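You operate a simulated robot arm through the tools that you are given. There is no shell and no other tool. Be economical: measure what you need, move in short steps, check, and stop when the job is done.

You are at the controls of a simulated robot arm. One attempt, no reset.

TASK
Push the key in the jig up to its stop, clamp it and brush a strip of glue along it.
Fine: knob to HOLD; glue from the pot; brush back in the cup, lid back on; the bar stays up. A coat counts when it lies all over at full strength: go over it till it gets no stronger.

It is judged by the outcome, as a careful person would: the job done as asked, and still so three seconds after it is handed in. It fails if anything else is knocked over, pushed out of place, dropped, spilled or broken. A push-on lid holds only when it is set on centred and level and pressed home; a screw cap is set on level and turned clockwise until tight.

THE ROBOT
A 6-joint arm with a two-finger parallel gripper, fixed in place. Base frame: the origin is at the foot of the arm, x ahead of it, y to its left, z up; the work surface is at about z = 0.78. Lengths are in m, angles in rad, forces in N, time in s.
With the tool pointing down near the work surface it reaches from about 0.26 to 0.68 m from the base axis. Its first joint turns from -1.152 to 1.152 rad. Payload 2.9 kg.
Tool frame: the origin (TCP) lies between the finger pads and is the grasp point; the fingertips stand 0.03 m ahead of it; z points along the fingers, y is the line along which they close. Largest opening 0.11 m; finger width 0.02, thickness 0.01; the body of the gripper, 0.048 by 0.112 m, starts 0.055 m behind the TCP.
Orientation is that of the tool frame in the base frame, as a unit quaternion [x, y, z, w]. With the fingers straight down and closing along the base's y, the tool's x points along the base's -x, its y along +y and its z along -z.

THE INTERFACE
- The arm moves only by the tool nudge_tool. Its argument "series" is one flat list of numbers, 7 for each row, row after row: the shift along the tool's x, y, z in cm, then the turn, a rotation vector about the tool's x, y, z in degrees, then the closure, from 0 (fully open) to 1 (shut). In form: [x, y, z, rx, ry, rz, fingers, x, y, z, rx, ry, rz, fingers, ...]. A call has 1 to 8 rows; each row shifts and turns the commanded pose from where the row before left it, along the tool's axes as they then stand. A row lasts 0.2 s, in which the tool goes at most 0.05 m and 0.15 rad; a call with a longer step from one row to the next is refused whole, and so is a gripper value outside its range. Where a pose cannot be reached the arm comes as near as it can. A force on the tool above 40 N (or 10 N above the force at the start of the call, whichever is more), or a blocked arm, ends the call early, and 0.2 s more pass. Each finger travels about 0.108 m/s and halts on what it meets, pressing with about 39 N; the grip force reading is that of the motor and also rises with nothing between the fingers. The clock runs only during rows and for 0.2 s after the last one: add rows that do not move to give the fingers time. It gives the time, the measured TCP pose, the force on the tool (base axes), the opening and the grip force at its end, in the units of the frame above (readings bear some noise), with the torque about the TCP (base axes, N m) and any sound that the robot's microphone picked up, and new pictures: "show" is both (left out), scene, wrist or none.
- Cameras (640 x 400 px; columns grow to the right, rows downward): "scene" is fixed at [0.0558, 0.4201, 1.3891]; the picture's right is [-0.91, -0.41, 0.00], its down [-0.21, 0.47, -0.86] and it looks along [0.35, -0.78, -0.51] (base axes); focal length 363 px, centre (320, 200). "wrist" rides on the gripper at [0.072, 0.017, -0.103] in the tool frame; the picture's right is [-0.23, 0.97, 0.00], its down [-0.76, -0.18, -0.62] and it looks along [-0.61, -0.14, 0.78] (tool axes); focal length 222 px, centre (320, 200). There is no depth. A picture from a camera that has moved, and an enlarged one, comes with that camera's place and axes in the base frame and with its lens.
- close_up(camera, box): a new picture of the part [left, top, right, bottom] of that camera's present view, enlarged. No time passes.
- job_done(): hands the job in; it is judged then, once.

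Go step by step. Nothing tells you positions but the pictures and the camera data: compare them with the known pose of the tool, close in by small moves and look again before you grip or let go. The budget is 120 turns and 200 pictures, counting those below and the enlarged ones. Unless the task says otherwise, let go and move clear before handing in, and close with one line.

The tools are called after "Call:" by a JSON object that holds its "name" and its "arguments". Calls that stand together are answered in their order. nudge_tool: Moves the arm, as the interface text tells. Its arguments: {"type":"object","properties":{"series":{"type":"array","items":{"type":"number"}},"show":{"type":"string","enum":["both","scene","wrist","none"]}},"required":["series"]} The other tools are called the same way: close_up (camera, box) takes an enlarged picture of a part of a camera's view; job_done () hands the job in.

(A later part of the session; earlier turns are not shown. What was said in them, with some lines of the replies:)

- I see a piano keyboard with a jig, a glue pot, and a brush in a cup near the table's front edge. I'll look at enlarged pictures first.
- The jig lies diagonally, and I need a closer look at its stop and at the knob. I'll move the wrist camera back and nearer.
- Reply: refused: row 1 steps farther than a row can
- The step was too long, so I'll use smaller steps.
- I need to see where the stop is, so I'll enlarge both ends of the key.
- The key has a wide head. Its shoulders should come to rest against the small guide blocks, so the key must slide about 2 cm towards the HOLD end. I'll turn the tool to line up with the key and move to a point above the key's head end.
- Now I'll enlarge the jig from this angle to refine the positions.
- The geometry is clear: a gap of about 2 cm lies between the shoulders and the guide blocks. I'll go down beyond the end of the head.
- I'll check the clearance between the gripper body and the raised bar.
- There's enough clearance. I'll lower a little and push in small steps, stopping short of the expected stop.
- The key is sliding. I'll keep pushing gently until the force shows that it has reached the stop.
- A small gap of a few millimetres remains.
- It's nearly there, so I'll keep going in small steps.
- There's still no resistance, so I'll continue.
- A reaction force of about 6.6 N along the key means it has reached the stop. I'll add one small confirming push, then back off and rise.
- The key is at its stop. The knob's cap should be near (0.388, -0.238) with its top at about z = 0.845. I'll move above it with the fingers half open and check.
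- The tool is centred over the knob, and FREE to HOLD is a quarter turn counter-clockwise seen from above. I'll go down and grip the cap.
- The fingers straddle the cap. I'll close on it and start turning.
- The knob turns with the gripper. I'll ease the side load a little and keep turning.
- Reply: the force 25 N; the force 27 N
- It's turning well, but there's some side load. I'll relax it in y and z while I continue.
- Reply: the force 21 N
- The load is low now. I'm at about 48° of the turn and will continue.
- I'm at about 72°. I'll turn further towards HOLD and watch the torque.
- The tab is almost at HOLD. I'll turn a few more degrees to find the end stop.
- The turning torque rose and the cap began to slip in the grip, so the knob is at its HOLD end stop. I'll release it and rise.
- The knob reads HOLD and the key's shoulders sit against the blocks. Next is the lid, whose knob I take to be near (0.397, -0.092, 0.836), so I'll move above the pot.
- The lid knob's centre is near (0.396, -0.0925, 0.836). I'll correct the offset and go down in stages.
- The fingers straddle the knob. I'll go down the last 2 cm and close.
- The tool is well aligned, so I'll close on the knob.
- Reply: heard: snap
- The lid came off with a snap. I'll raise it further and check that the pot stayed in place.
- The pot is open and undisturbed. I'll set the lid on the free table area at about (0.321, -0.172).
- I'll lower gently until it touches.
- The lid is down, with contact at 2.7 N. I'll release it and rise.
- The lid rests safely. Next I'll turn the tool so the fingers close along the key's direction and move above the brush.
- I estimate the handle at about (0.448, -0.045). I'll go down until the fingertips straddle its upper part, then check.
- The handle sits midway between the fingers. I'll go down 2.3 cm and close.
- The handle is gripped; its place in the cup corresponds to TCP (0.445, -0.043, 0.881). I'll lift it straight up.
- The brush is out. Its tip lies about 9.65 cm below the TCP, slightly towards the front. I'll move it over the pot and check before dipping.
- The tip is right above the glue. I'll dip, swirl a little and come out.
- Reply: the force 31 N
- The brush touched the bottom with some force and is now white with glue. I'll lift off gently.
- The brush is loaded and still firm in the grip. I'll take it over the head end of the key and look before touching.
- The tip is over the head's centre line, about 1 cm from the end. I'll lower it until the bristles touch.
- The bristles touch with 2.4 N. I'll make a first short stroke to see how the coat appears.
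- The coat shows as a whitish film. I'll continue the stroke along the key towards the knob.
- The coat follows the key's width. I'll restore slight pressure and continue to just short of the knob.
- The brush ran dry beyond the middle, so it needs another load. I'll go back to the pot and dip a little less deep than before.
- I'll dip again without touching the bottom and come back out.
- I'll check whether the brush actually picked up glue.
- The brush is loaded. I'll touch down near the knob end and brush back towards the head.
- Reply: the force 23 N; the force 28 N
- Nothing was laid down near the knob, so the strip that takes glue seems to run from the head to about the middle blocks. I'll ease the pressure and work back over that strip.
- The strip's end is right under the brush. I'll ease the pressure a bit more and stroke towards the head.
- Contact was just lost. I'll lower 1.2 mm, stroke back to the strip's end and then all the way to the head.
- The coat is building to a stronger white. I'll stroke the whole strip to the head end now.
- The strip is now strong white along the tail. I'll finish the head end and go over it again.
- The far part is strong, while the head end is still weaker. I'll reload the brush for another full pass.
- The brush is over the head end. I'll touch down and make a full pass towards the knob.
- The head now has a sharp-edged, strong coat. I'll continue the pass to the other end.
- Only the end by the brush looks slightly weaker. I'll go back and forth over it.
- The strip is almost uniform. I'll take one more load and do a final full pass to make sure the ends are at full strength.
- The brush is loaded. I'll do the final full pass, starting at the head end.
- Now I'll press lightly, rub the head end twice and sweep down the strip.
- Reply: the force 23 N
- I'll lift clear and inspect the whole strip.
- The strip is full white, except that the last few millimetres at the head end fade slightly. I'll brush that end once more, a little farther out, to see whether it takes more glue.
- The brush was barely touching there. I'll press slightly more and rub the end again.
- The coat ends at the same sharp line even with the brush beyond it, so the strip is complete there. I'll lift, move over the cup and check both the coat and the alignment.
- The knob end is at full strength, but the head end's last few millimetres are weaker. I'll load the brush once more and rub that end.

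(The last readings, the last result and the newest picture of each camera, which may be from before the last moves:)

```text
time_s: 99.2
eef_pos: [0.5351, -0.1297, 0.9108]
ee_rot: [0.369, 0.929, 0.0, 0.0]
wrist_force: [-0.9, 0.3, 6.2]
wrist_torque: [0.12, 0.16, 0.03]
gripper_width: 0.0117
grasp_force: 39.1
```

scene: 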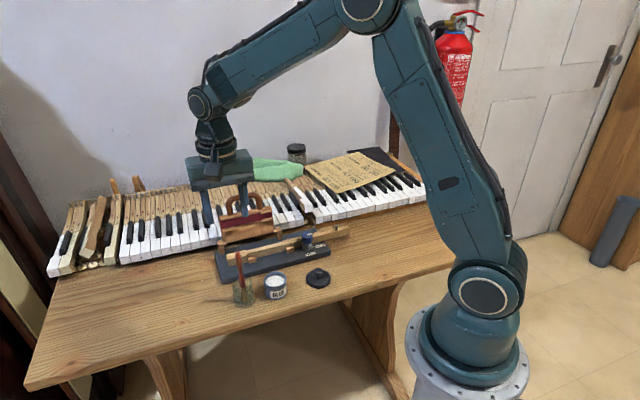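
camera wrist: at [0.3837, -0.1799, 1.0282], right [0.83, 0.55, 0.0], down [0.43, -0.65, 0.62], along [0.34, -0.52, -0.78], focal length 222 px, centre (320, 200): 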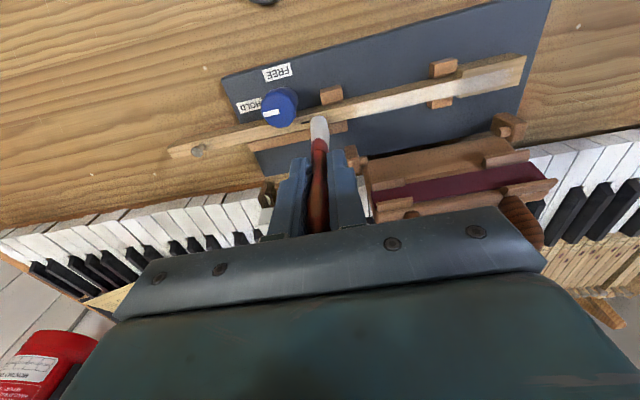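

The contact is good at 6 N. I'll rub back and forth over the head end.

Call:
{"name": "nudge_tool", "arguments": {"series": [0, 0.5, 0, 0, 0, 0, 1, 0, -0.6, 0, 0, 0, 0, 1, 0, -0.6, 0, 0, 0, 0, 1, 0, 0.6, 0, 0, 0, 0, 1, 0, 0.6, 0, 0, 0, 0, 1, 0, -0.6, 0, 0, 0, 0, 1, 0, -0.6, 0, 0, 0, 0, 1, 0, -0.6, 0, 0, 0, 0, 1], "show": "none"}}

Call:
{"name": "nudge_tool", "arguments": {"series": [0, -0.8, 0, 0, 0, 0, 1, 0, -0.8, 0, 0, 0, 0, 1], "show": "none"}}

Call:
{"name": "close_up", "arguments": {"camera": "wrist", "box": [280, 60, 420, 160]}}

```text
time_s: 101.0
eef_pos: [0.5239, -0.1395, 0.9105]
ee_rot: [0.369, 0.929, 0.001, 0.003]
wrist_force: [7.7, 7.2, 26.2]
wrist_torque: [0.71, -0.5, -0.02]
gripper_width: 0.0117
grasp_force: 39.0
```

```text
time_s: 101.6
eef_pos: [0.5144, -0.15, 0.9119]
ee_rot: [0.366, 0.931, 0.002, 0.002]
wrist_force: [12.1, 16.2, 23.6]
wrist_torque: [1.53, -1.03, -0.11]
gripper_width: 0.0122
grasp_force: 39.0
```

```text
4.00 times, centred on (350, 110) of wrist
camera zoom: at [0.4732, -0.0873, 1.014], right [0.83, 0.56, 0.01], down [0.43, -0.65, 0.63], along [0.35, -0.52, -0.78], focal length 888 px, centre (200, 560)
```

zoom: 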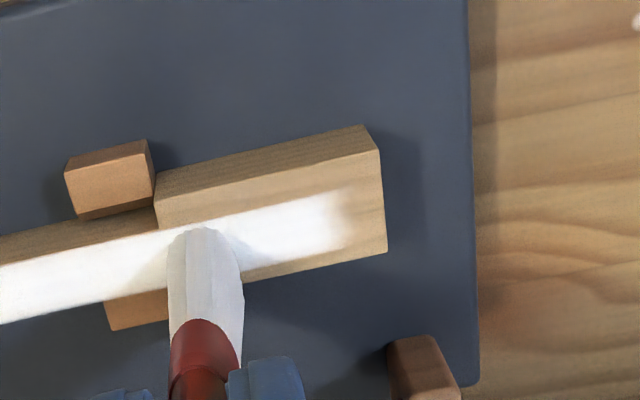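

The end is now full white. The side force rose, so I'll lift at once and go over the cup.

Call:
{"name": "nudge_tool", "arguments": {"series": [0, 0, -3.2, 0, 0, 0, 1, 0, 0, -3.5, 0, 0, 0, 1, 4.07, 0.9, 0, 0, 0, 0, 1, 4.07, 0.9, 0, 0, 0, 0, 1, 4.07, 0.9, 0, 0, 0, 0, 1, 0, 0, 0, 0, 0, 0, 1], "show": "none"}}

Call:
{"name": "close_up", "arguments": {"camera": "scene", "box": [202, 210, 292, 310]}}

Call:
{"name": "close_up", "arguments": {"camera": "wrist", "box": [220, 70, 420, 240]}}

```text
time_s: 103.0
eef_pos: [0.4412, -0.0435, 0.9759]
ee_rot: [0.369, 0.929, 0.0, 0.0]
wrist_force: [1.0, -0.2, -0.3]
wrist_torque: [0.02, -0.01, -0.01]
gripper_width: 0.0118
grasp_force: 38.5
```

```text
4.00 times, centred on (247, 260) of scene
camera zoom: at [0.0557, 0.4201, 1.3891], right [-0.91, -0.41, 0.0], down [-0.21, 0.47, -0.86], along [0.35, -0.78, -0.51], focal length 1452 px, centre (612, -40)
```

zoom: 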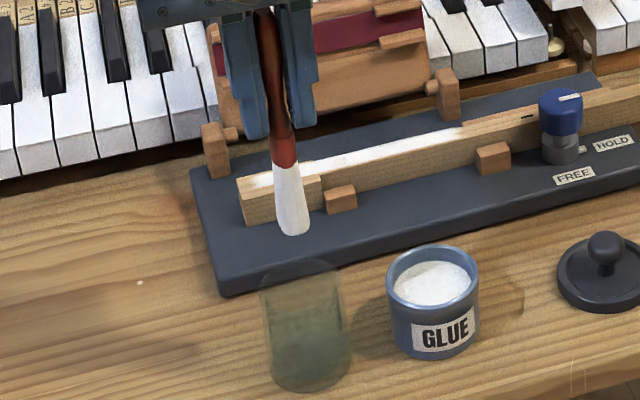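

```text
2.35 times, centred on (320, 155) of wrist
camera zoom: at [0.4018, 0.0181, 1.0787], right [0.83, 0.55, 0.0], down [0.43, -0.65, 0.62], along [0.34, -0.52, -0.78], focal length 523 px, centre (320, 306)
```

zoom: 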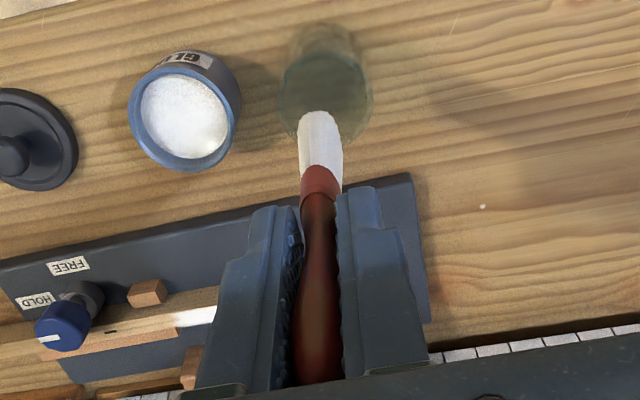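

The brush hasn't shifted in the grip. I'll line up to the original grip position and lower it halfway into the cup.

Call:
{"name": "nudge_tool", "arguments": {"series": [-0.25, 0.3, 0, 0, 0, 0, 1, 0, 0, 2.5, 0, 0, 0, 1, 0, 0, 2.5, 0, 0, 0, 1, 0, 0, 0, 0, 0, 0, 1], "show": "none"}}

Call:
{"name": "close_up", "arguments": {"camera": "scene", "box": [202, 210, 292, 310]}}

Call:
{"name": "close_up", "arguments": {"camera": "wrist", "box": [220, 70, 420, 240]}}

```text
time_s: 104.0
eef_pos: [0.4449, -0.046, 0.9246]
ee_rot: [0.369, 0.929, 0.0, 0.0]
wrist_force: [0.6, -0.5, 0.2]
wrist_torque: [0.0, 0.01, -0.05]
gripper_width: 0.0116
grasp_force: 39.4
```

```text
4.00 times, centred on (247, 260) of scene
camera zoom: at [0.0558, 0.4201, 1.3891], right [-0.91, -0.41, 0.0], down [-0.21, 0.47, -0.86], along [0.35, -0.78, -0.51], focal length 1452 px, centre (612, -40)
```

zoom: 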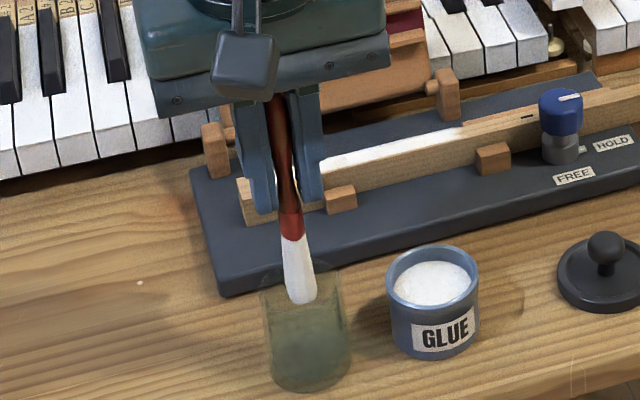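

```text
2.35 times, centred on (320, 155) of wrist
camera zoom: at [0.4046, 0.0166, 1.0284], right [0.83, 0.55, 0.0], down [0.43, -0.65, 0.62], along [0.34, -0.52, -0.78], focal length 523 px, centre (320, 306)
```

zoom: 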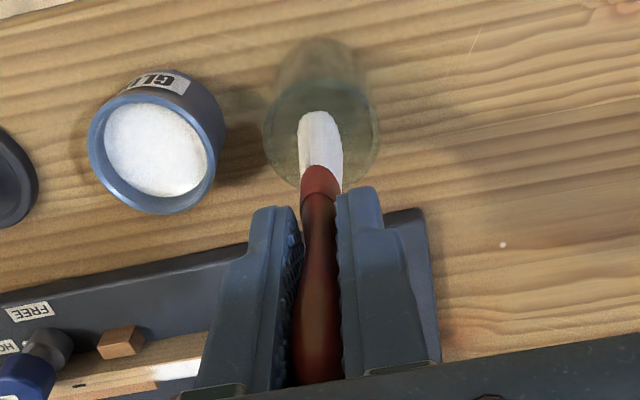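

The tip is inside the rim. I'll lower it the rest of the way.

Call:
{"name": "nudge_tool", "arguments": {"series": [0.2, 0.1, 1.5, 0, 0, 0, 1, 0, 0, 1.5, 0, 0, 0, 1, 0, 0, 0.8, 0, 0, 0, 1, 0, 0, 0.2, 0, 0, 0, 1, 0, 0, 0, 0, 0, 0, 1], "show": "none"}}

Call:
{"name": "close_up", "arguments": {"camera": "scene", "box": [202, 210, 292, 310]}}

```text
time_s: 105.2
eef_pos: [0.4442, -0.0431, 0.8872]
ee_rot: [0.37, 0.929, 0.0, 0.0]
wrist_force: [-0.2, 0.3, -0.1]
wrist_torque: [-0.01, 0.04, -0.02]
gripper_width: 0.0118
grasp_force: 38.9
```

```text
4.00 times, centred on (247, 260) of scene
camera zoom: at [0.0558, 0.4201, 1.3891], right [-0.91, -0.41, 0.0], down [-0.21, 0.47, -0.86], along [0.35, -0.78, -0.51], focal length 1452 px, centre (612, -40)
```

zoom: 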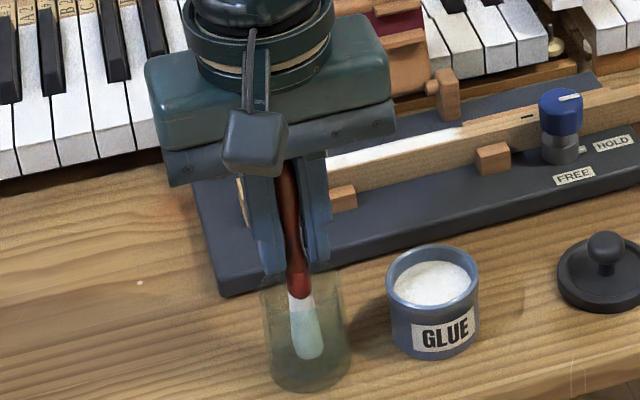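

Call:
{"name": "nudge_tool", "arguments": {"series": [0, 0, 0.3, 0, 0, 0, 1, 0, 0, 0.2, 0, 0, 0, 1, 0, 0, 0.1, 0, 0, 0, 1], "show": "none"}}

```text
time_s: 106.0
eef_pos: [0.4454, -0.0446, 0.8812]
ee_rot: [0.37, 0.929, 0.0, 0.0]
wrist_force: [-0.2, 1.4, -0.2]
wrist_torque: [-0.02, -0.01, 0.01]
gripper_width: 0.0117
grasp_force: 38.7
```

It's back at the original height. I'll open the fingers partly and look before rising.

Call:
{"name": "nudge_tool", "arguments": {"series": [0, 0, 0, 0, 0, 0, 0.8, 0, 0, 0, 0, 0, 0, 0.5, 0, 0, 0, 0, 0, 0, 0.5], "show": "none"}}

Call:
{"name": "close_up", "arguments": {"camera": "scene", "box": [202, 210, 292, 310]}}

Call:
{"name": "close_up", "arguments": {"camera": "wrist", "box": [220, 70, 420, 240]}}

```text
time_s: 106.8
eef_pos: [0.4448, -0.044, 0.8798]
ee_rot: [0.37, 0.929, 0.0, 0.001]
wrist_force: [-0.6, 0.3, 0.0]
wrist_torque: [0.01, 0.02, 0.01]
gripper_width: 0.0551
grasp_force: 0.1
```

```text
4.00 times, centred on (247, 260) of scene
camera zoom: at [0.0558, 0.4201, 1.3891], right [-0.91, -0.41, 0.0], down [-0.21, 0.47, -0.86], along [0.35, -0.78, -0.51], focal length 1452 px, centre (612, -40)
```

zoom: 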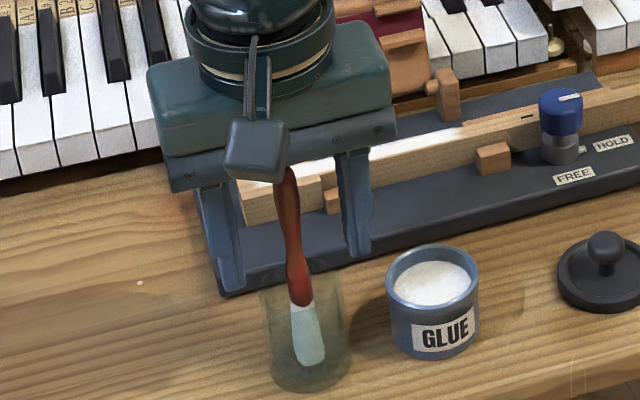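

```text
2.35 times, centred on (320, 155) of wrist
camera zoom: at [0.4048, 0.0173, 0.9843], right [0.83, 0.55, 0.0], down [0.43, -0.65, 0.62], along [0.34, -0.52, -0.78], focal length 523 px, centre (320, 306)
```

zoom: 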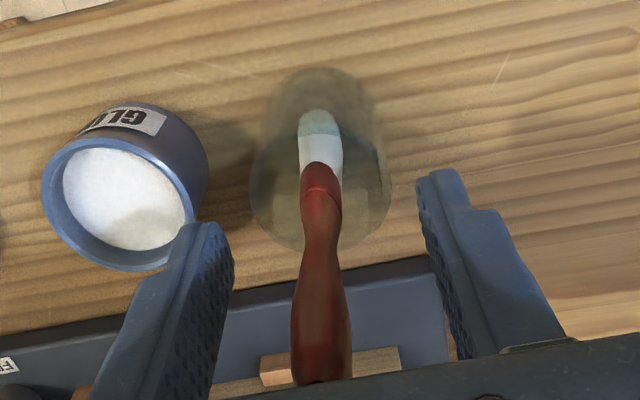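

The brush stands in the cup. I'll rise and turn back to the lid orientation.

Call:
{"name": "nudge_tool", "arguments": {"series": [0, 0, -4, 0, 0, 0, 0.5, 0, 0, -4.5, 0, 0, 0, 0.5, 0, 0, -4.5, 0, 0, 0, 0.5, 0, 0, 0, 0, 0, -8, 0.5, 0, 0, 0, 0, 0, -8, 0.5, 0, 0, 0, 0, 0, -8, 0.5, 0, 0, 0, 0, 0, -8, 0.5], "show": "none"}}

Call:
{"name": "nudge_tool", "arguments": {"series": [0, 0, 0, 0, 0, -8, 0.5, 0, 0, 0, 0, 0, -8, 0.5, 0, 0, 0, 0, 0, -8, 0.5, 0, 0, 0, 0, 0, -8, 0.5, 0, 0, 0, 0, 0, -8, 0.5, 0, 0, 0, 0, 0, -8, 0.5, 0, 0, 0, 0, 0, -8, 0.5, 0, 0, 0, 0, 0, -8, 0.5], "show": "scene"}}

```text
time_s: 108.4
eef_pos: [0.4468, -0.0457, 1.0111]
ee_rot: [0.097, 0.995, -0.001, 0.0]
wrist_force: [-0.3, 0.7, 1.2]
wrist_torque: [0.02, -0.02, 0.01]
gripper_width: 0.055
grasp_force: 0.0
```

```text
time_s: 110.2
eef_pos: [0.445, -0.0459, 1.0093]
ee_rot: [-0.445, 0.896, 0.0, 0.0]
wrist_force: [-0.1, 1.0, -0.2]
wrist_torque: [-0.01, -0.01, -0.04]
gripper_width: 0.0549
grasp_force: 0.0
```

scene: 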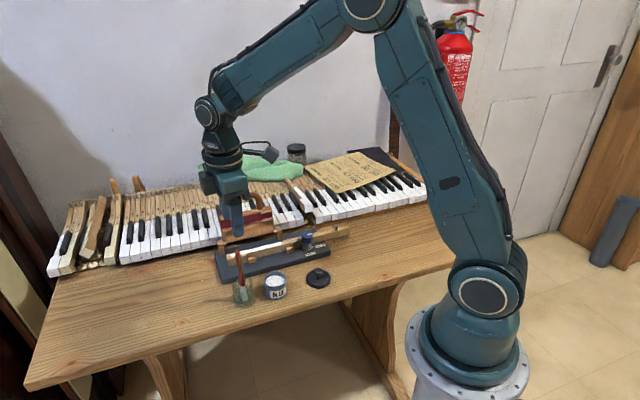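

I'm back in the lid orientation. I'll move over the lid and start down.

Call:
{"name": "nudge_tool", "arguments": {"series": [4.35, 0.56, 0, 0, 0, 0, 0.5, 4.35, 0.56, 0, 0, 0, 0, 0.5, 4.35, 0.56, 0, 0, 0, 0, 0.5, 4.35, 0.56, 0, 0, 0, 0, 0.5, 0, 0, 4.5, 0, 0, 0, 0.5, 0, 0, 4.5, 0, 0, 0, 0.5, 0, 0, 4.5, 0, 0, 0, 0.5, 0, 0, 0, 0, 0, 0, 0.5], "show": "none"}}

Call:
{"name": "close_up", "arguments": {"camera": "wrist", "box": [220, 70, 420, 240]}}

Call:
{"name": "close_up", "arguments": {"camera": "scene", "box": [275, 220, 375, 300]}}

```text
time_s: 112.0
eef_pos: [0.3231, -0.1711, 0.8758]
ee_rot: [-0.443, 0.896, 0.0, 0.001]
wrist_force: [-0.2, 0.1, -0.8]
wrist_torque: [-0.02, 0.04, 0.0]
gripper_width: 0.0549
grasp_force: 0.1
```

```text
2.35 times, centred on (320, 155) of wrist
camera zoom: at [0.2669, -0.2178, 0.9786], right [-0.64, 0.77, 0.0], down [0.6, 0.5, 0.62], along [0.48, 0.4, -0.78], focal length 523 px, centre (320, 306)
```

zoom: 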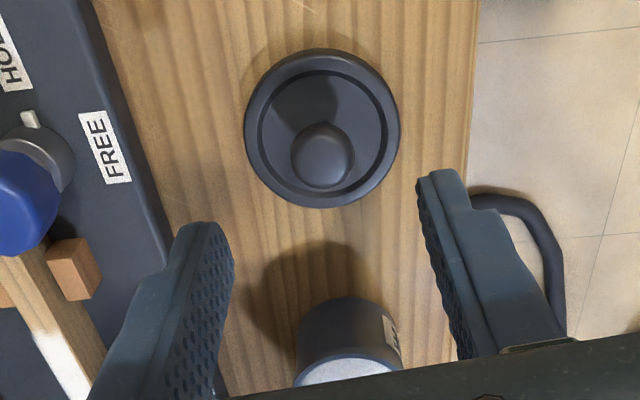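

```text
5.00 times, centred on (325, 260) of scene
camera zoom: at [0.0558, 0.4201, 1.3891], right [-0.91, -0.41, 0.0], down [-0.21, 0.47, -0.86], along [0.35, -0.78, -0.51], focal length 1815 px, centre (295, -100)
```

zoom: 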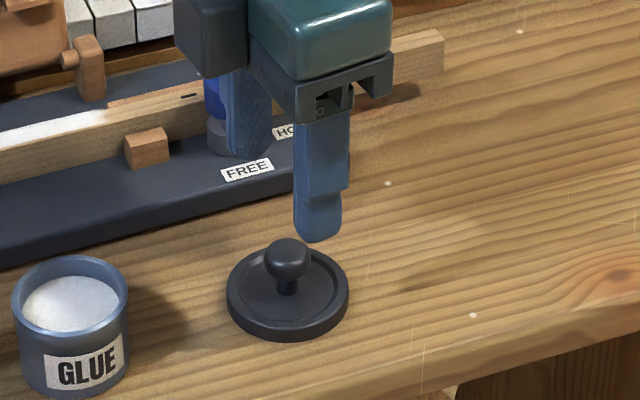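

The tool is aligned with the lid knob. I'll go down and grip it.

Call:
{"name": "nudge_tool", "arguments": {"series": [0, 0, 2.5, 0, 0, 0, 0.5, 0, 0, 2.4, 0, 0, 0, 0.5, 0, 0, 0.4, 0, 0, 0, 0.5, 0, 0, 0, 0, 0, 0, 0.5], "show": "none"}}

Call:
{"name": "nudge_tool", "arguments": {"series": [0, 0, 0, 0, 0, 0, 0.75, 0, 0, 0, 0, 0, 0, 1, 0, 0, 0, 0, 0, 0, 1, 0, 0, -2, 0, 0, 0, 1, 0, 0, -4, 0, 0, 0, 1, 0, 0, -4, 0, 0, 0, 1], "show": "none"}}

Call:
{"name": "close_up", "arguments": {"camera": "scene", "box": [265, 200, 365, 300]}}

```text
time_s: 113.0
eef_pos: [0.3226, -0.1712, 0.8237]
ee_rot: [-0.442, 0.897, 0.0, 0.0]
wrist_force: [0.5, -0.3, 0.1]
wrist_torque: [0.0, 0.0, -0.03]
gripper_width: 0.0554
grasp_force: 0.1
```

```text
time_s: 114.4
eef_pos: [0.323, -0.171, 0.9214]
ee_rot: [-0.444, 0.896, 0.0, 0.0]
wrist_force: [0.4, 0.7, 0.3]
wrist_torque: [-0.02, 0.04, 0.01]
gripper_width: 0.0193
grasp_force: 39.7
```

```text
4.00 times, centred on (315, 250) of scene
camera zoom: at [0.0558, 0.4201, 1.3891], right [-0.91, -0.41, 0.0], down [-0.21, 0.47, -0.86], along [0.35, -0.78, -0.51], focal length 1452 px, centre (340, 0)
```

zoom: 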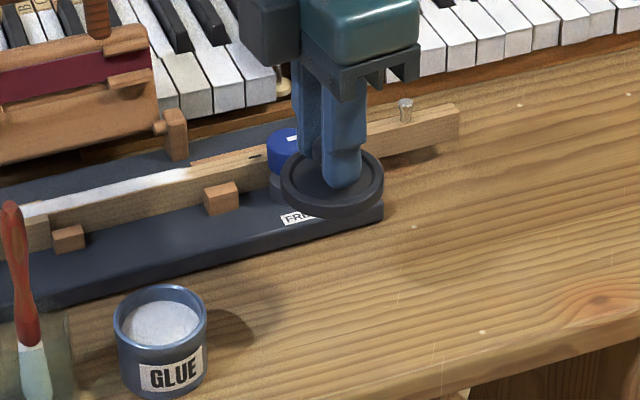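

The lid is held level. I'll carry it over the pot.

Call:
{"name": "nudge_tool", "arguments": {"series": [-3.48, -0.43, 0, 0, 0, 0, 1, -3.48, -0.43, 0, 0, 0, 0, 1, -3.48, -0.43, 0, 0, 0, 0, 1, 0, 0, 0, 0, 0, 0, 1], "show": "none"}}

Call:
{"name": "nudge_tool", "arguments": {"series": [0, 0, 2.5, 0, 0, 0, 1, 0, 0, 1.5, 0, 0, 0, 1, 0, 0, 0, 0, 0, 0, 1], "show": "none"}}

Call:
{"name": "close_up", "arguments": {"camera": "scene", "box": [225, 210, 325, 310]}}

Call:
{"name": "close_up", "arguments": {"camera": "wrist", "box": [250, 70, 410, 220]}}

```text
time_s: 115.4
eef_pos: [0.3974, -0.0967, 0.9233]
ee_rot: [-0.443, 0.897, 0.0, 0.001]
wrist_force: [-0.5, 0.2, 0.9]
wrist_torque: [-0.01, 0.0, -0.01]
gripper_width: 0.019
grasp_force: 39.1
```

```text
time_s: 116.2
eef_pos: [0.3949, -0.0936, 0.8813]
ee_rot: [-0.443, 0.896, -0.001, 0.0]
wrist_force: [-0.1, 0.5, -0.1]
wrist_torque: [0.01, -0.03, 0.02]
gripper_width: 0.0181
grasp_force: 39.4
```

```text
4.00 times, centred on (275, 260) of scene
camera zoom: at [0.0558, 0.4201, 1.3891], right [-0.91, -0.41, 0.0], down [-0.21, 0.47, -0.86], along [0.35, -0.78, -0.51], focal length 1452 px, centre (500, -40)
```

zoom: 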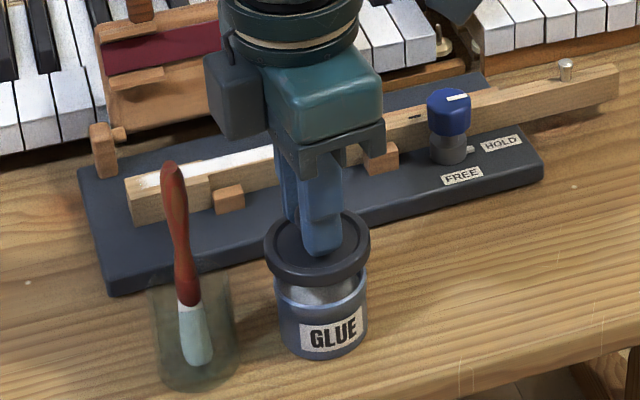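

```text
2.67 times, centred on (330, 145) of wrist
camera zoom: at [0.3389, -0.1416, 0.985], right [-0.64, 0.77, 0.0], down [0.6, 0.5, 0.62], along [0.48, 0.4, -0.78], focal length 592 px, centre (293, 347)
```

zoom: 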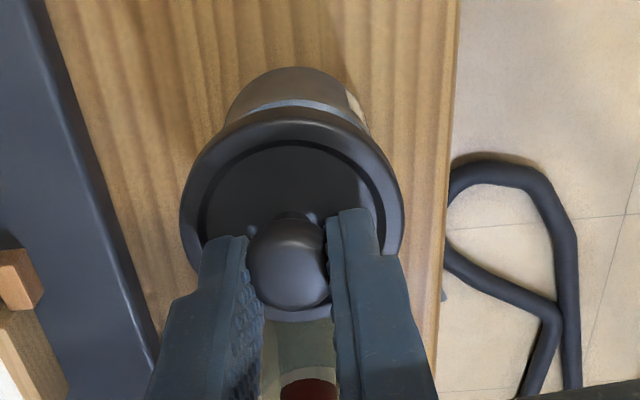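

The lid looks centred above the pot. I'll lower it gently to touch.

Call:
{"name": "nudge_tool", "arguments": {"series": [0, 0, 1, 0, 0, 0, 1, 0, 0, 0.5, 0, 0, 0, 1, 0, 0, 0.3, 0, 0, 0, 1, 0, 0, 0, 0, 0, 0, 1], "show": "none"}}

Call:
{"name": "close_up", "arguments": {"camera": "scene", "box": [245, 240, 305, 310]}}

```text
time_s: 117.2
eef_pos: [0.3963, -0.095, 0.8632]
ee_rot: [-0.443, 0.897, 0.0, 0.0]
wrist_force: [-2.2, -0.3, 6.2]
wrist_torque: [0.08, 0.05, 0.04]
gripper_width: 0.0174
grasp_force: 39.0
```

```text
5.71 times, centred on (275, 275) of scene
camera zoom: at [0.0557, 0.4201, 1.3891], right [-0.91, -0.41, 0.0], down [-0.21, 0.47, -0.86], along [0.35, -0.78, -0.51], focal length 2075 px, centre (577, -229)
```

zoom: 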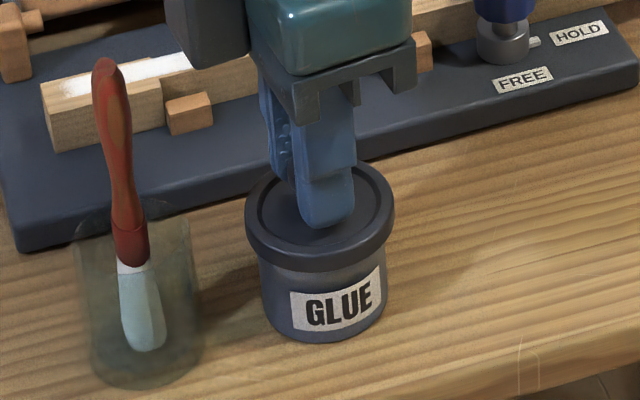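

The lid touches the rim and looks level. I'll press it home in small steps.

Call:
{"name": "nudge_tool", "arguments": {"series": [0, 0, 0.2, 0, 0, 0, 1, 0, 0, 0.2, 0, 0, 0, 1, 0, 0, 0.2, 0, 0, 0, 1], "show": "none"}}

Call:
{"name": "close_up", "arguments": {"camera": "scene", "box": [245, 240, 305, 310]}}

```text
time_s: 118.0
eef_pos: [0.3965, -0.094, 0.8581]
ee_rot: [-0.444, 0.896, 0.0, 0.001]
wrist_force: [0.1, 2.0, 12.1]
wrist_torque: [-0.16, -0.15, 0.02]
gripper_width: 0.0177
grasp_force: 39.0
```

```text
5.71 times, centred on (275, 275) of scene
camera zoom: at [0.0556, 0.4202, 1.3891], right [-0.91, -0.41, 0.0], down [-0.21, 0.47, -0.86], along [0.35, -0.78, -0.51], focal length 2075 px, centre (577, -229)
```

zoom: 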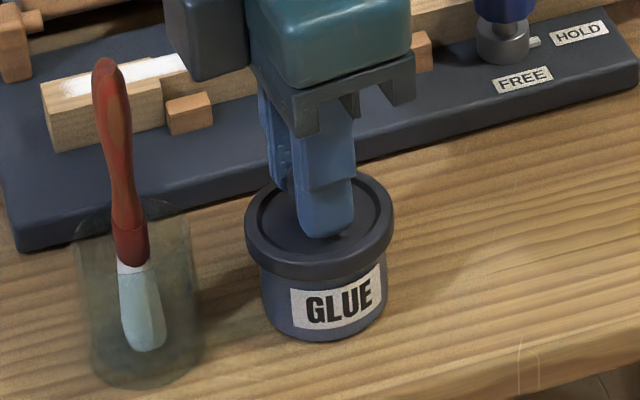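

Call:
{"name": "nudge_tool", "arguments": {"series": [0, 0, 0.15, 0, 0, 0, 1, 0, 0, 0.15, 0, 0, 0, 1, 0, 0, 0.1, 0, 0, 0, 1], "show": "none"}}

```text
time_s: 118.6
eef_pos: [0.3958, -0.0933, 0.8568]
ee_rot: [-0.443, 0.896, 0.001, 0.0]
wrist_force: [-4.0, 1.9, 8.5]
wrist_torque: [-0.08, 0.19, -0.05]
gripper_width: 0.0188
grasp_force: 38.7
stopped in row 3: the force on the tool passed its limit at 44 N (the readings are from after the stop); the commanded pose is now the measured one
```

Call:
{"name": "close_up", "arguments": {"camera": "scene", "box": [245, 240, 305, 310]}}

Call:
{"name": "nudge_tool", "arguments": {"series": [0, 0, 0.15, 0, 0, 0, 1, 0, 0, 0.15, 0, 0, 0, 1], "show": "none"}}

```text
5.71 times, centred on (275, 275) of scene
camera zoom: at [0.0556, 0.4201, 1.3891], right [-0.91, -0.41, 0.0], down [-0.21, 0.47, -0.86], along [0.35, -0.78, -0.51], focal length 2075 px, centre (577, -229)
```

zoom: 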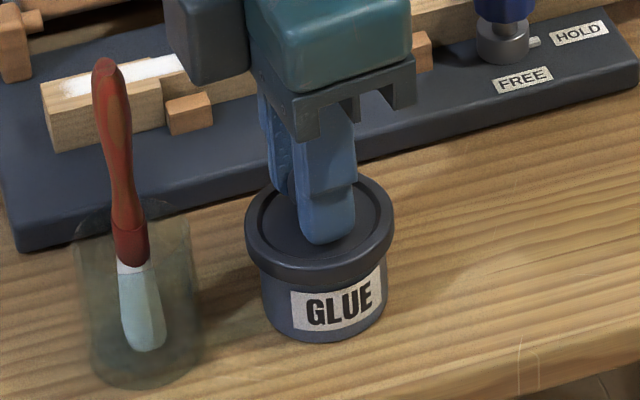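

```text
time_s: 119.1
eef_pos: [0.3952, -0.0943, 0.8575]
ee_rot: [-0.443, 0.896, 0.001, 0.001]
wrist_force: [-4.3, 3.2, 8.2]
wrist_torque: [-0.11, 0.2, -0.08]
gripper_width: 0.0194
grasp_force: 38.9
stopped in row 2: the force on the tool passed its limit at 46 N (the readings are from after the stop); the commanded pose is now the measured one
```

The force peaked at 46 N near the original seated height, but I heard no click. I'll release, rise and compare with the first picture.

Call:
{"name": "nudge_tool", "arguments": {"series": [0, 0, 0, 0, 0, 0, 0.5, 0, 0, 0, 0, 0, 0, 0.5, 0, 0, -3, 0, 0, 0, 0.5, 0, 0, -4, 0, 0, 0, 0.5, 4, 0, -1, 0, 0, 0, 0.5], "show": "none"}}

Call:
{"name": "close_up", "arguments": {"camera": "scene", "box": [205, 220, 345, 308]}}

Call:
{"name": "close_up", "arguments": {"camera": "scene", "box": [255, 258, 295, 304]}}

```text
time_s: 120.3
eef_pos: [0.3683, -0.1251, 0.9348]
ee_rot: [-0.444, 0.896, 0.0, 0.002]
wrist_force: [-0.6, -0.4, 0.3]
wrist_torque: [0.0, -0.03, 0.03]
gripper_width: 0.0548
grasp_force: 0.1
heard: snap
```

```text
4.55 times, centred on (275, 264) of scene
camera zoom: at [0.0557, 0.4201, 1.3891], right [-0.91, -0.41, 0.0], down [-0.21, 0.47, -0.86], along [0.35, -0.78, -0.51], focal length 1650 px, centre (524, -91)
```

zoom: 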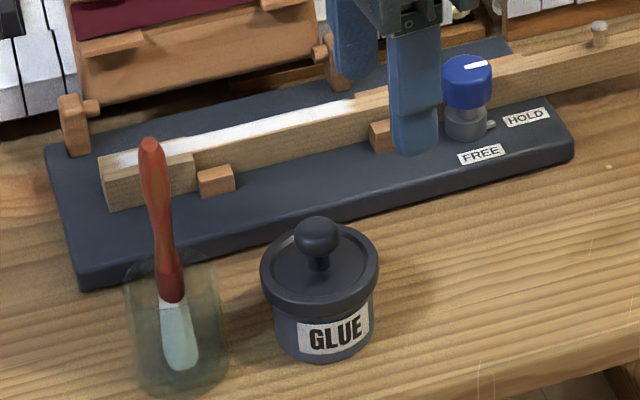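

```text
8.70 times, centred on (275, 281) of scene
camera zoom: at [0.0557, 0.4201, 1.3891], right [-0.91, -0.41, 0.0], down [-0.21, 0.47, -0.86], along [0.35, -0.78, -0.51], focal length 3157 px, centre (711, -504)
```

zoom: 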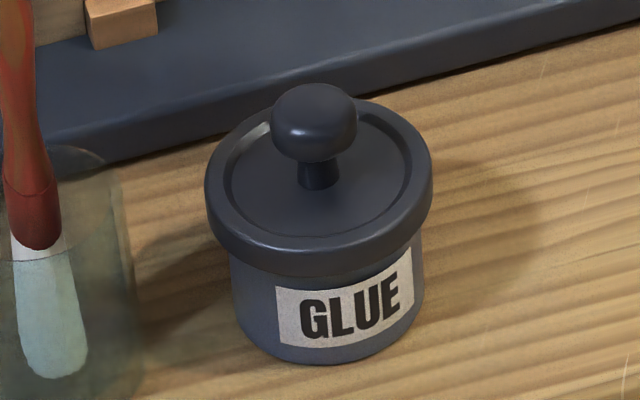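

I heard a snap, and the lid looks much as it did at first. To be sure it's home, I'll press on the middle of its knob with the closed fingers, moving above it first.

Call:
{"name": "nudge_tool", "arguments": {"series": [-2.1, -0.13, 0, 0, 0, 0, 1, -2.1, -0.13, 0, 0, 0, 0, 1, 0, 0, 0, 0, 0, 0, 1], "show": "none"}}

Call:
{"name": "close_up", "arguments": {"camera": "wrist", "box": [250, 70, 410, 220]}}

Call:
{"name": "close_up", "arguments": {"camera": "scene", "box": [235, 220, 315, 310]}}

```text
time_s: 121.1
eef_pos: [0.3959, -0.0957, 0.9368]
ee_rot: [-0.443, 0.896, -0.001, 0.001]
wrist_force: [-0.5, 0.2, -0.3]
wrist_torque: [0.0, 0.0, 0.03]
gripper_width: 0.0
grasp_force: 37.5
```

```text
2.67 times, centred on (330, 145) of wrist
camera zoom: at [0.3408, -0.1431, 1.0394], right [-0.64, 0.77, 0.0], down [0.6, 0.5, 0.62], along [0.48, 0.4, -0.78], focal length 592 px, centre (293, 347)
```

zoom: 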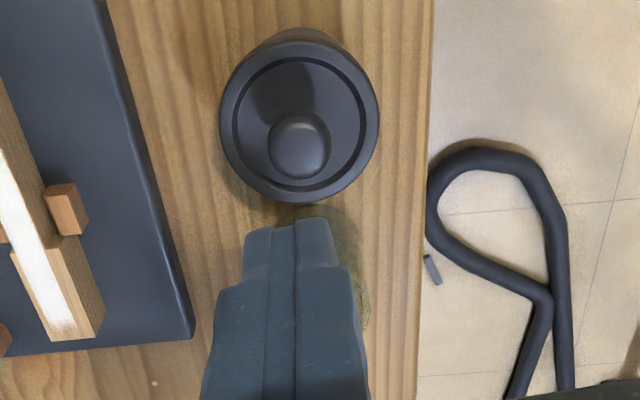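

```text
4.44 times, centred on (275, 265) of scene
camera zoom: at [0.0558, 0.4201, 1.3891], right [-0.91, -0.41, 0.0], down [-0.21, 0.47, -0.86], along [0.35, -0.78, -0.51], focal length 1614 px, centre (520, -89)
```

zoom: 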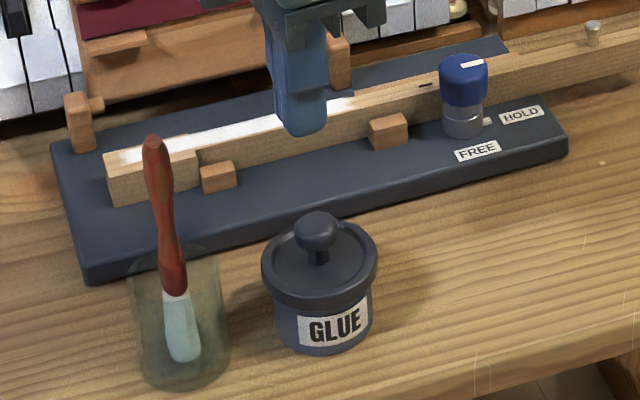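

The knob is right under the fingertips. I'll press down gently on it.

Call:
{"name": "nudge_tool", "arguments": {"series": [0, 0.05, 3, 0, 0, 0, 1, 0, 0, 2.4, 0, 0, 0, 1, 0, 0, 0.3, 0, 0, 0, 1, 0, 0, 0.2, 0, 0, 0, 1, 0, 0, 0, 0, 0, 0, 1], "show": "none"}}

Call:
{"name": "close_up", "arguments": {"camera": "scene", "box": [245, 230, 305, 310]}}

```text
time_s: 122.3
eef_pos: [0.3991, -0.0937, 0.8762]
ee_rot: [-0.444, 0.896, 0.0, 0.001]
wrist_force: [0.0, -0.7, 0.4]
wrist_torque: [0.02, 0.0, -0.02]
gripper_width: 0.0
grasp_force: 37.8
```

```text
5.00 times, centred on (275, 270) of scene
camera zoom: at [0.0558, 0.4201, 1.3891], right [-0.91, -0.41, 0.0], down [-0.21, 0.47, -0.86], along [0.35, -0.78, -0.51], focal length 1815 px, centre (545, -150)
```

zoom: 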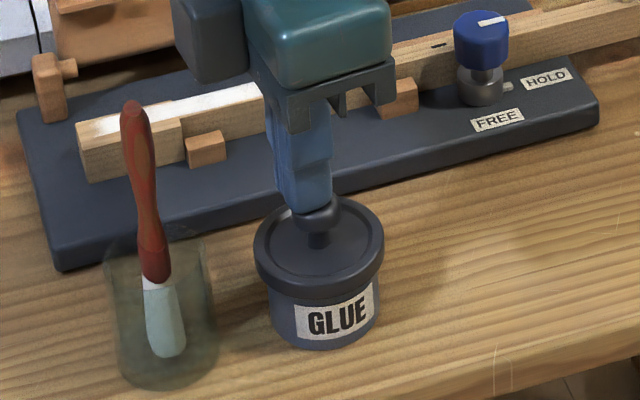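

Call:
{"name": "nudge_tool", "arguments": {"series": [0.15, 0, 0.15, 0, 0, 0, 1, 0, 0, 0.15, 0, 0, 0, 1, 0, 0, 0.15, 0, 0, 0, 1, 0, 0, 0.15, 0, 0, 0, 1, 0, 0, 0, 0, 0, 0, 1], "show": "none"}}

```text
time_s: 123.2
eef_pos: [0.3983, -0.0953, 0.8751]
ee_rot: [-0.444, 0.896, 0.0, 0.003]
wrist_force: [-3.9, 2.7, 11.9]
wrist_torque: [0.07, 0.16, -0.03]
gripper_width: 0.0
grasp_force: 37.7
stopped in row 4: the force on the tool passed its limit at 44 N (the readings are from after the stop); the commanded pose is now the measured one
```

The knob withstood 44 N without moving or making another sound, so the lid is home. I'll rise clear and take a last look at everything.

Call:
{"name": "nudge_tool", "arguments": {"series": [0, 0, -2, 0, 0, 0, 1, 0, 0, -5, 0, 0, 0, 1, 0, 0, -5, 0, 0, 0, 1, 4, 0, -2, 0, 0, 0, 0.8, 4.5, 0, -2, 0, 0, 0, 0.8, 4.5, 0, -2, 0, 0, 0, 0.8, 0, 0, 0, 0, 0, 0, 0.8]}}

Call:
{"name": "close_up", "arguments": {"camera": "scene", "box": [205, 200, 345, 308]}}

Call:
{"name": "close_up", "arguments": {"camera": "scene", "box": [214, 230, 274, 270]}}

```text
time_s: 124.8
eef_pos: [0.3186, -0.1997, 1.0557]
ee_rot: [-0.445, 0.896, -0.001, 0.003]
wrist_force: [-0.4, -0.9, -0.3]
wrist_torque: [-0.01, -0.02, -0.03]
gripper_width: 0.0218
grasp_force: 0.2
camera wrist: at [0.2612, -0.2474, 1.1582], right [-0.64, 0.77, 0.0], down [0.6, 0.5, 0.63], along [0.48, 0.4, -0.78], focal length 222 px, centre (320, 200)
```

scene: 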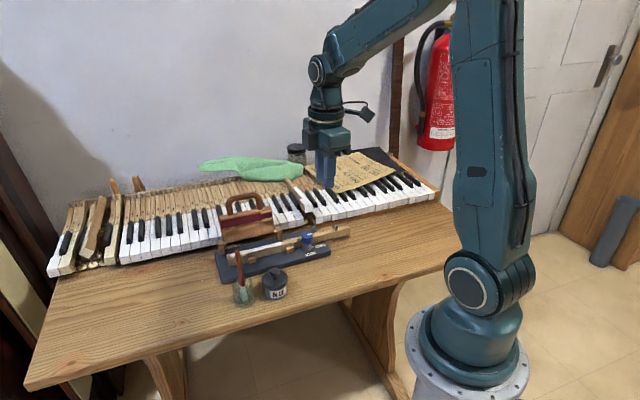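
wrist: 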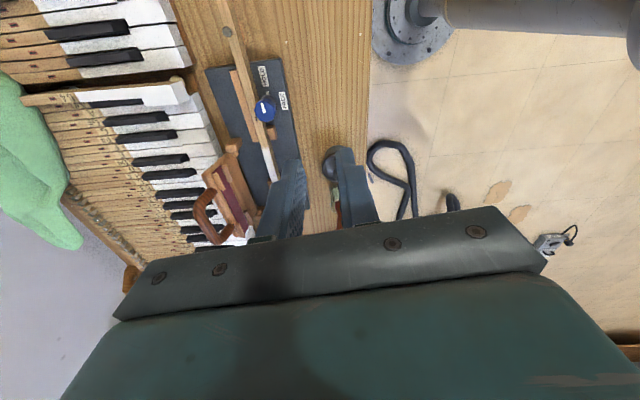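

```text
3.70 times, centred on (275, 254) of scene
camera zoom: at [0.0557, 0.4201, 1.3891], right [-0.91, -0.4, 0.0], down [-0.21, 0.47, -0.86], along [0.35, -0.78, -0.51], focal length 1345 px, centre (487, 0)
```

zoom: 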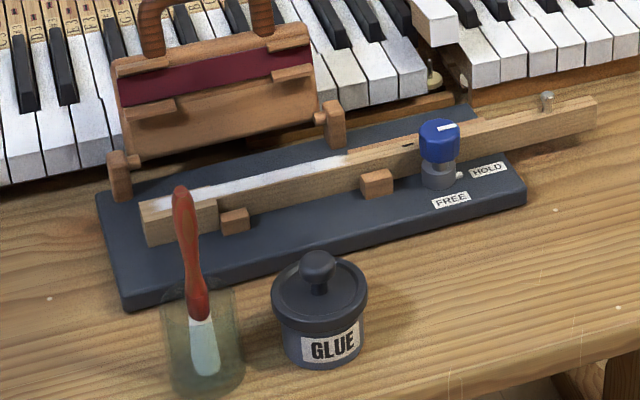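

```text
10.00 times, centred on (244, 250) of scene
camera zoom: at [0.0557, 0.4201, 1.3891], right [-0.91, -0.4, 0.0], down [-0.21, 0.47, -0.86], along [0.35, -0.78, -0.51], focal length 3631 px, centre (1080, -300)
```

zoom: 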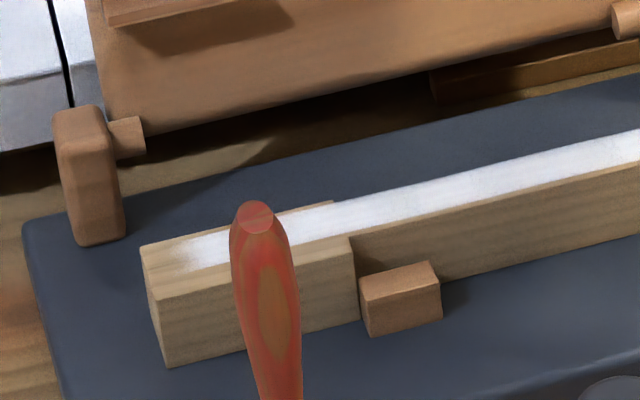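

Everything is in its place: the key is at its stop, the knob is on HOLD, the strip is evenly white, the brush is in the cup, the lid is on and the bar is up. The arm is clear, so I'm handing in.

Call:
{"name": "job_done", "arguments": {}}

```text
The job is handed in.
```

The job is handed in: the key is against its stop with the knob on HOLD, and a full strip of glue is brushed along it. The brush is back in the cup, the lid is pressed on and the bar is still up. In the pictures the glue pot sits about 2 mm from where it started.
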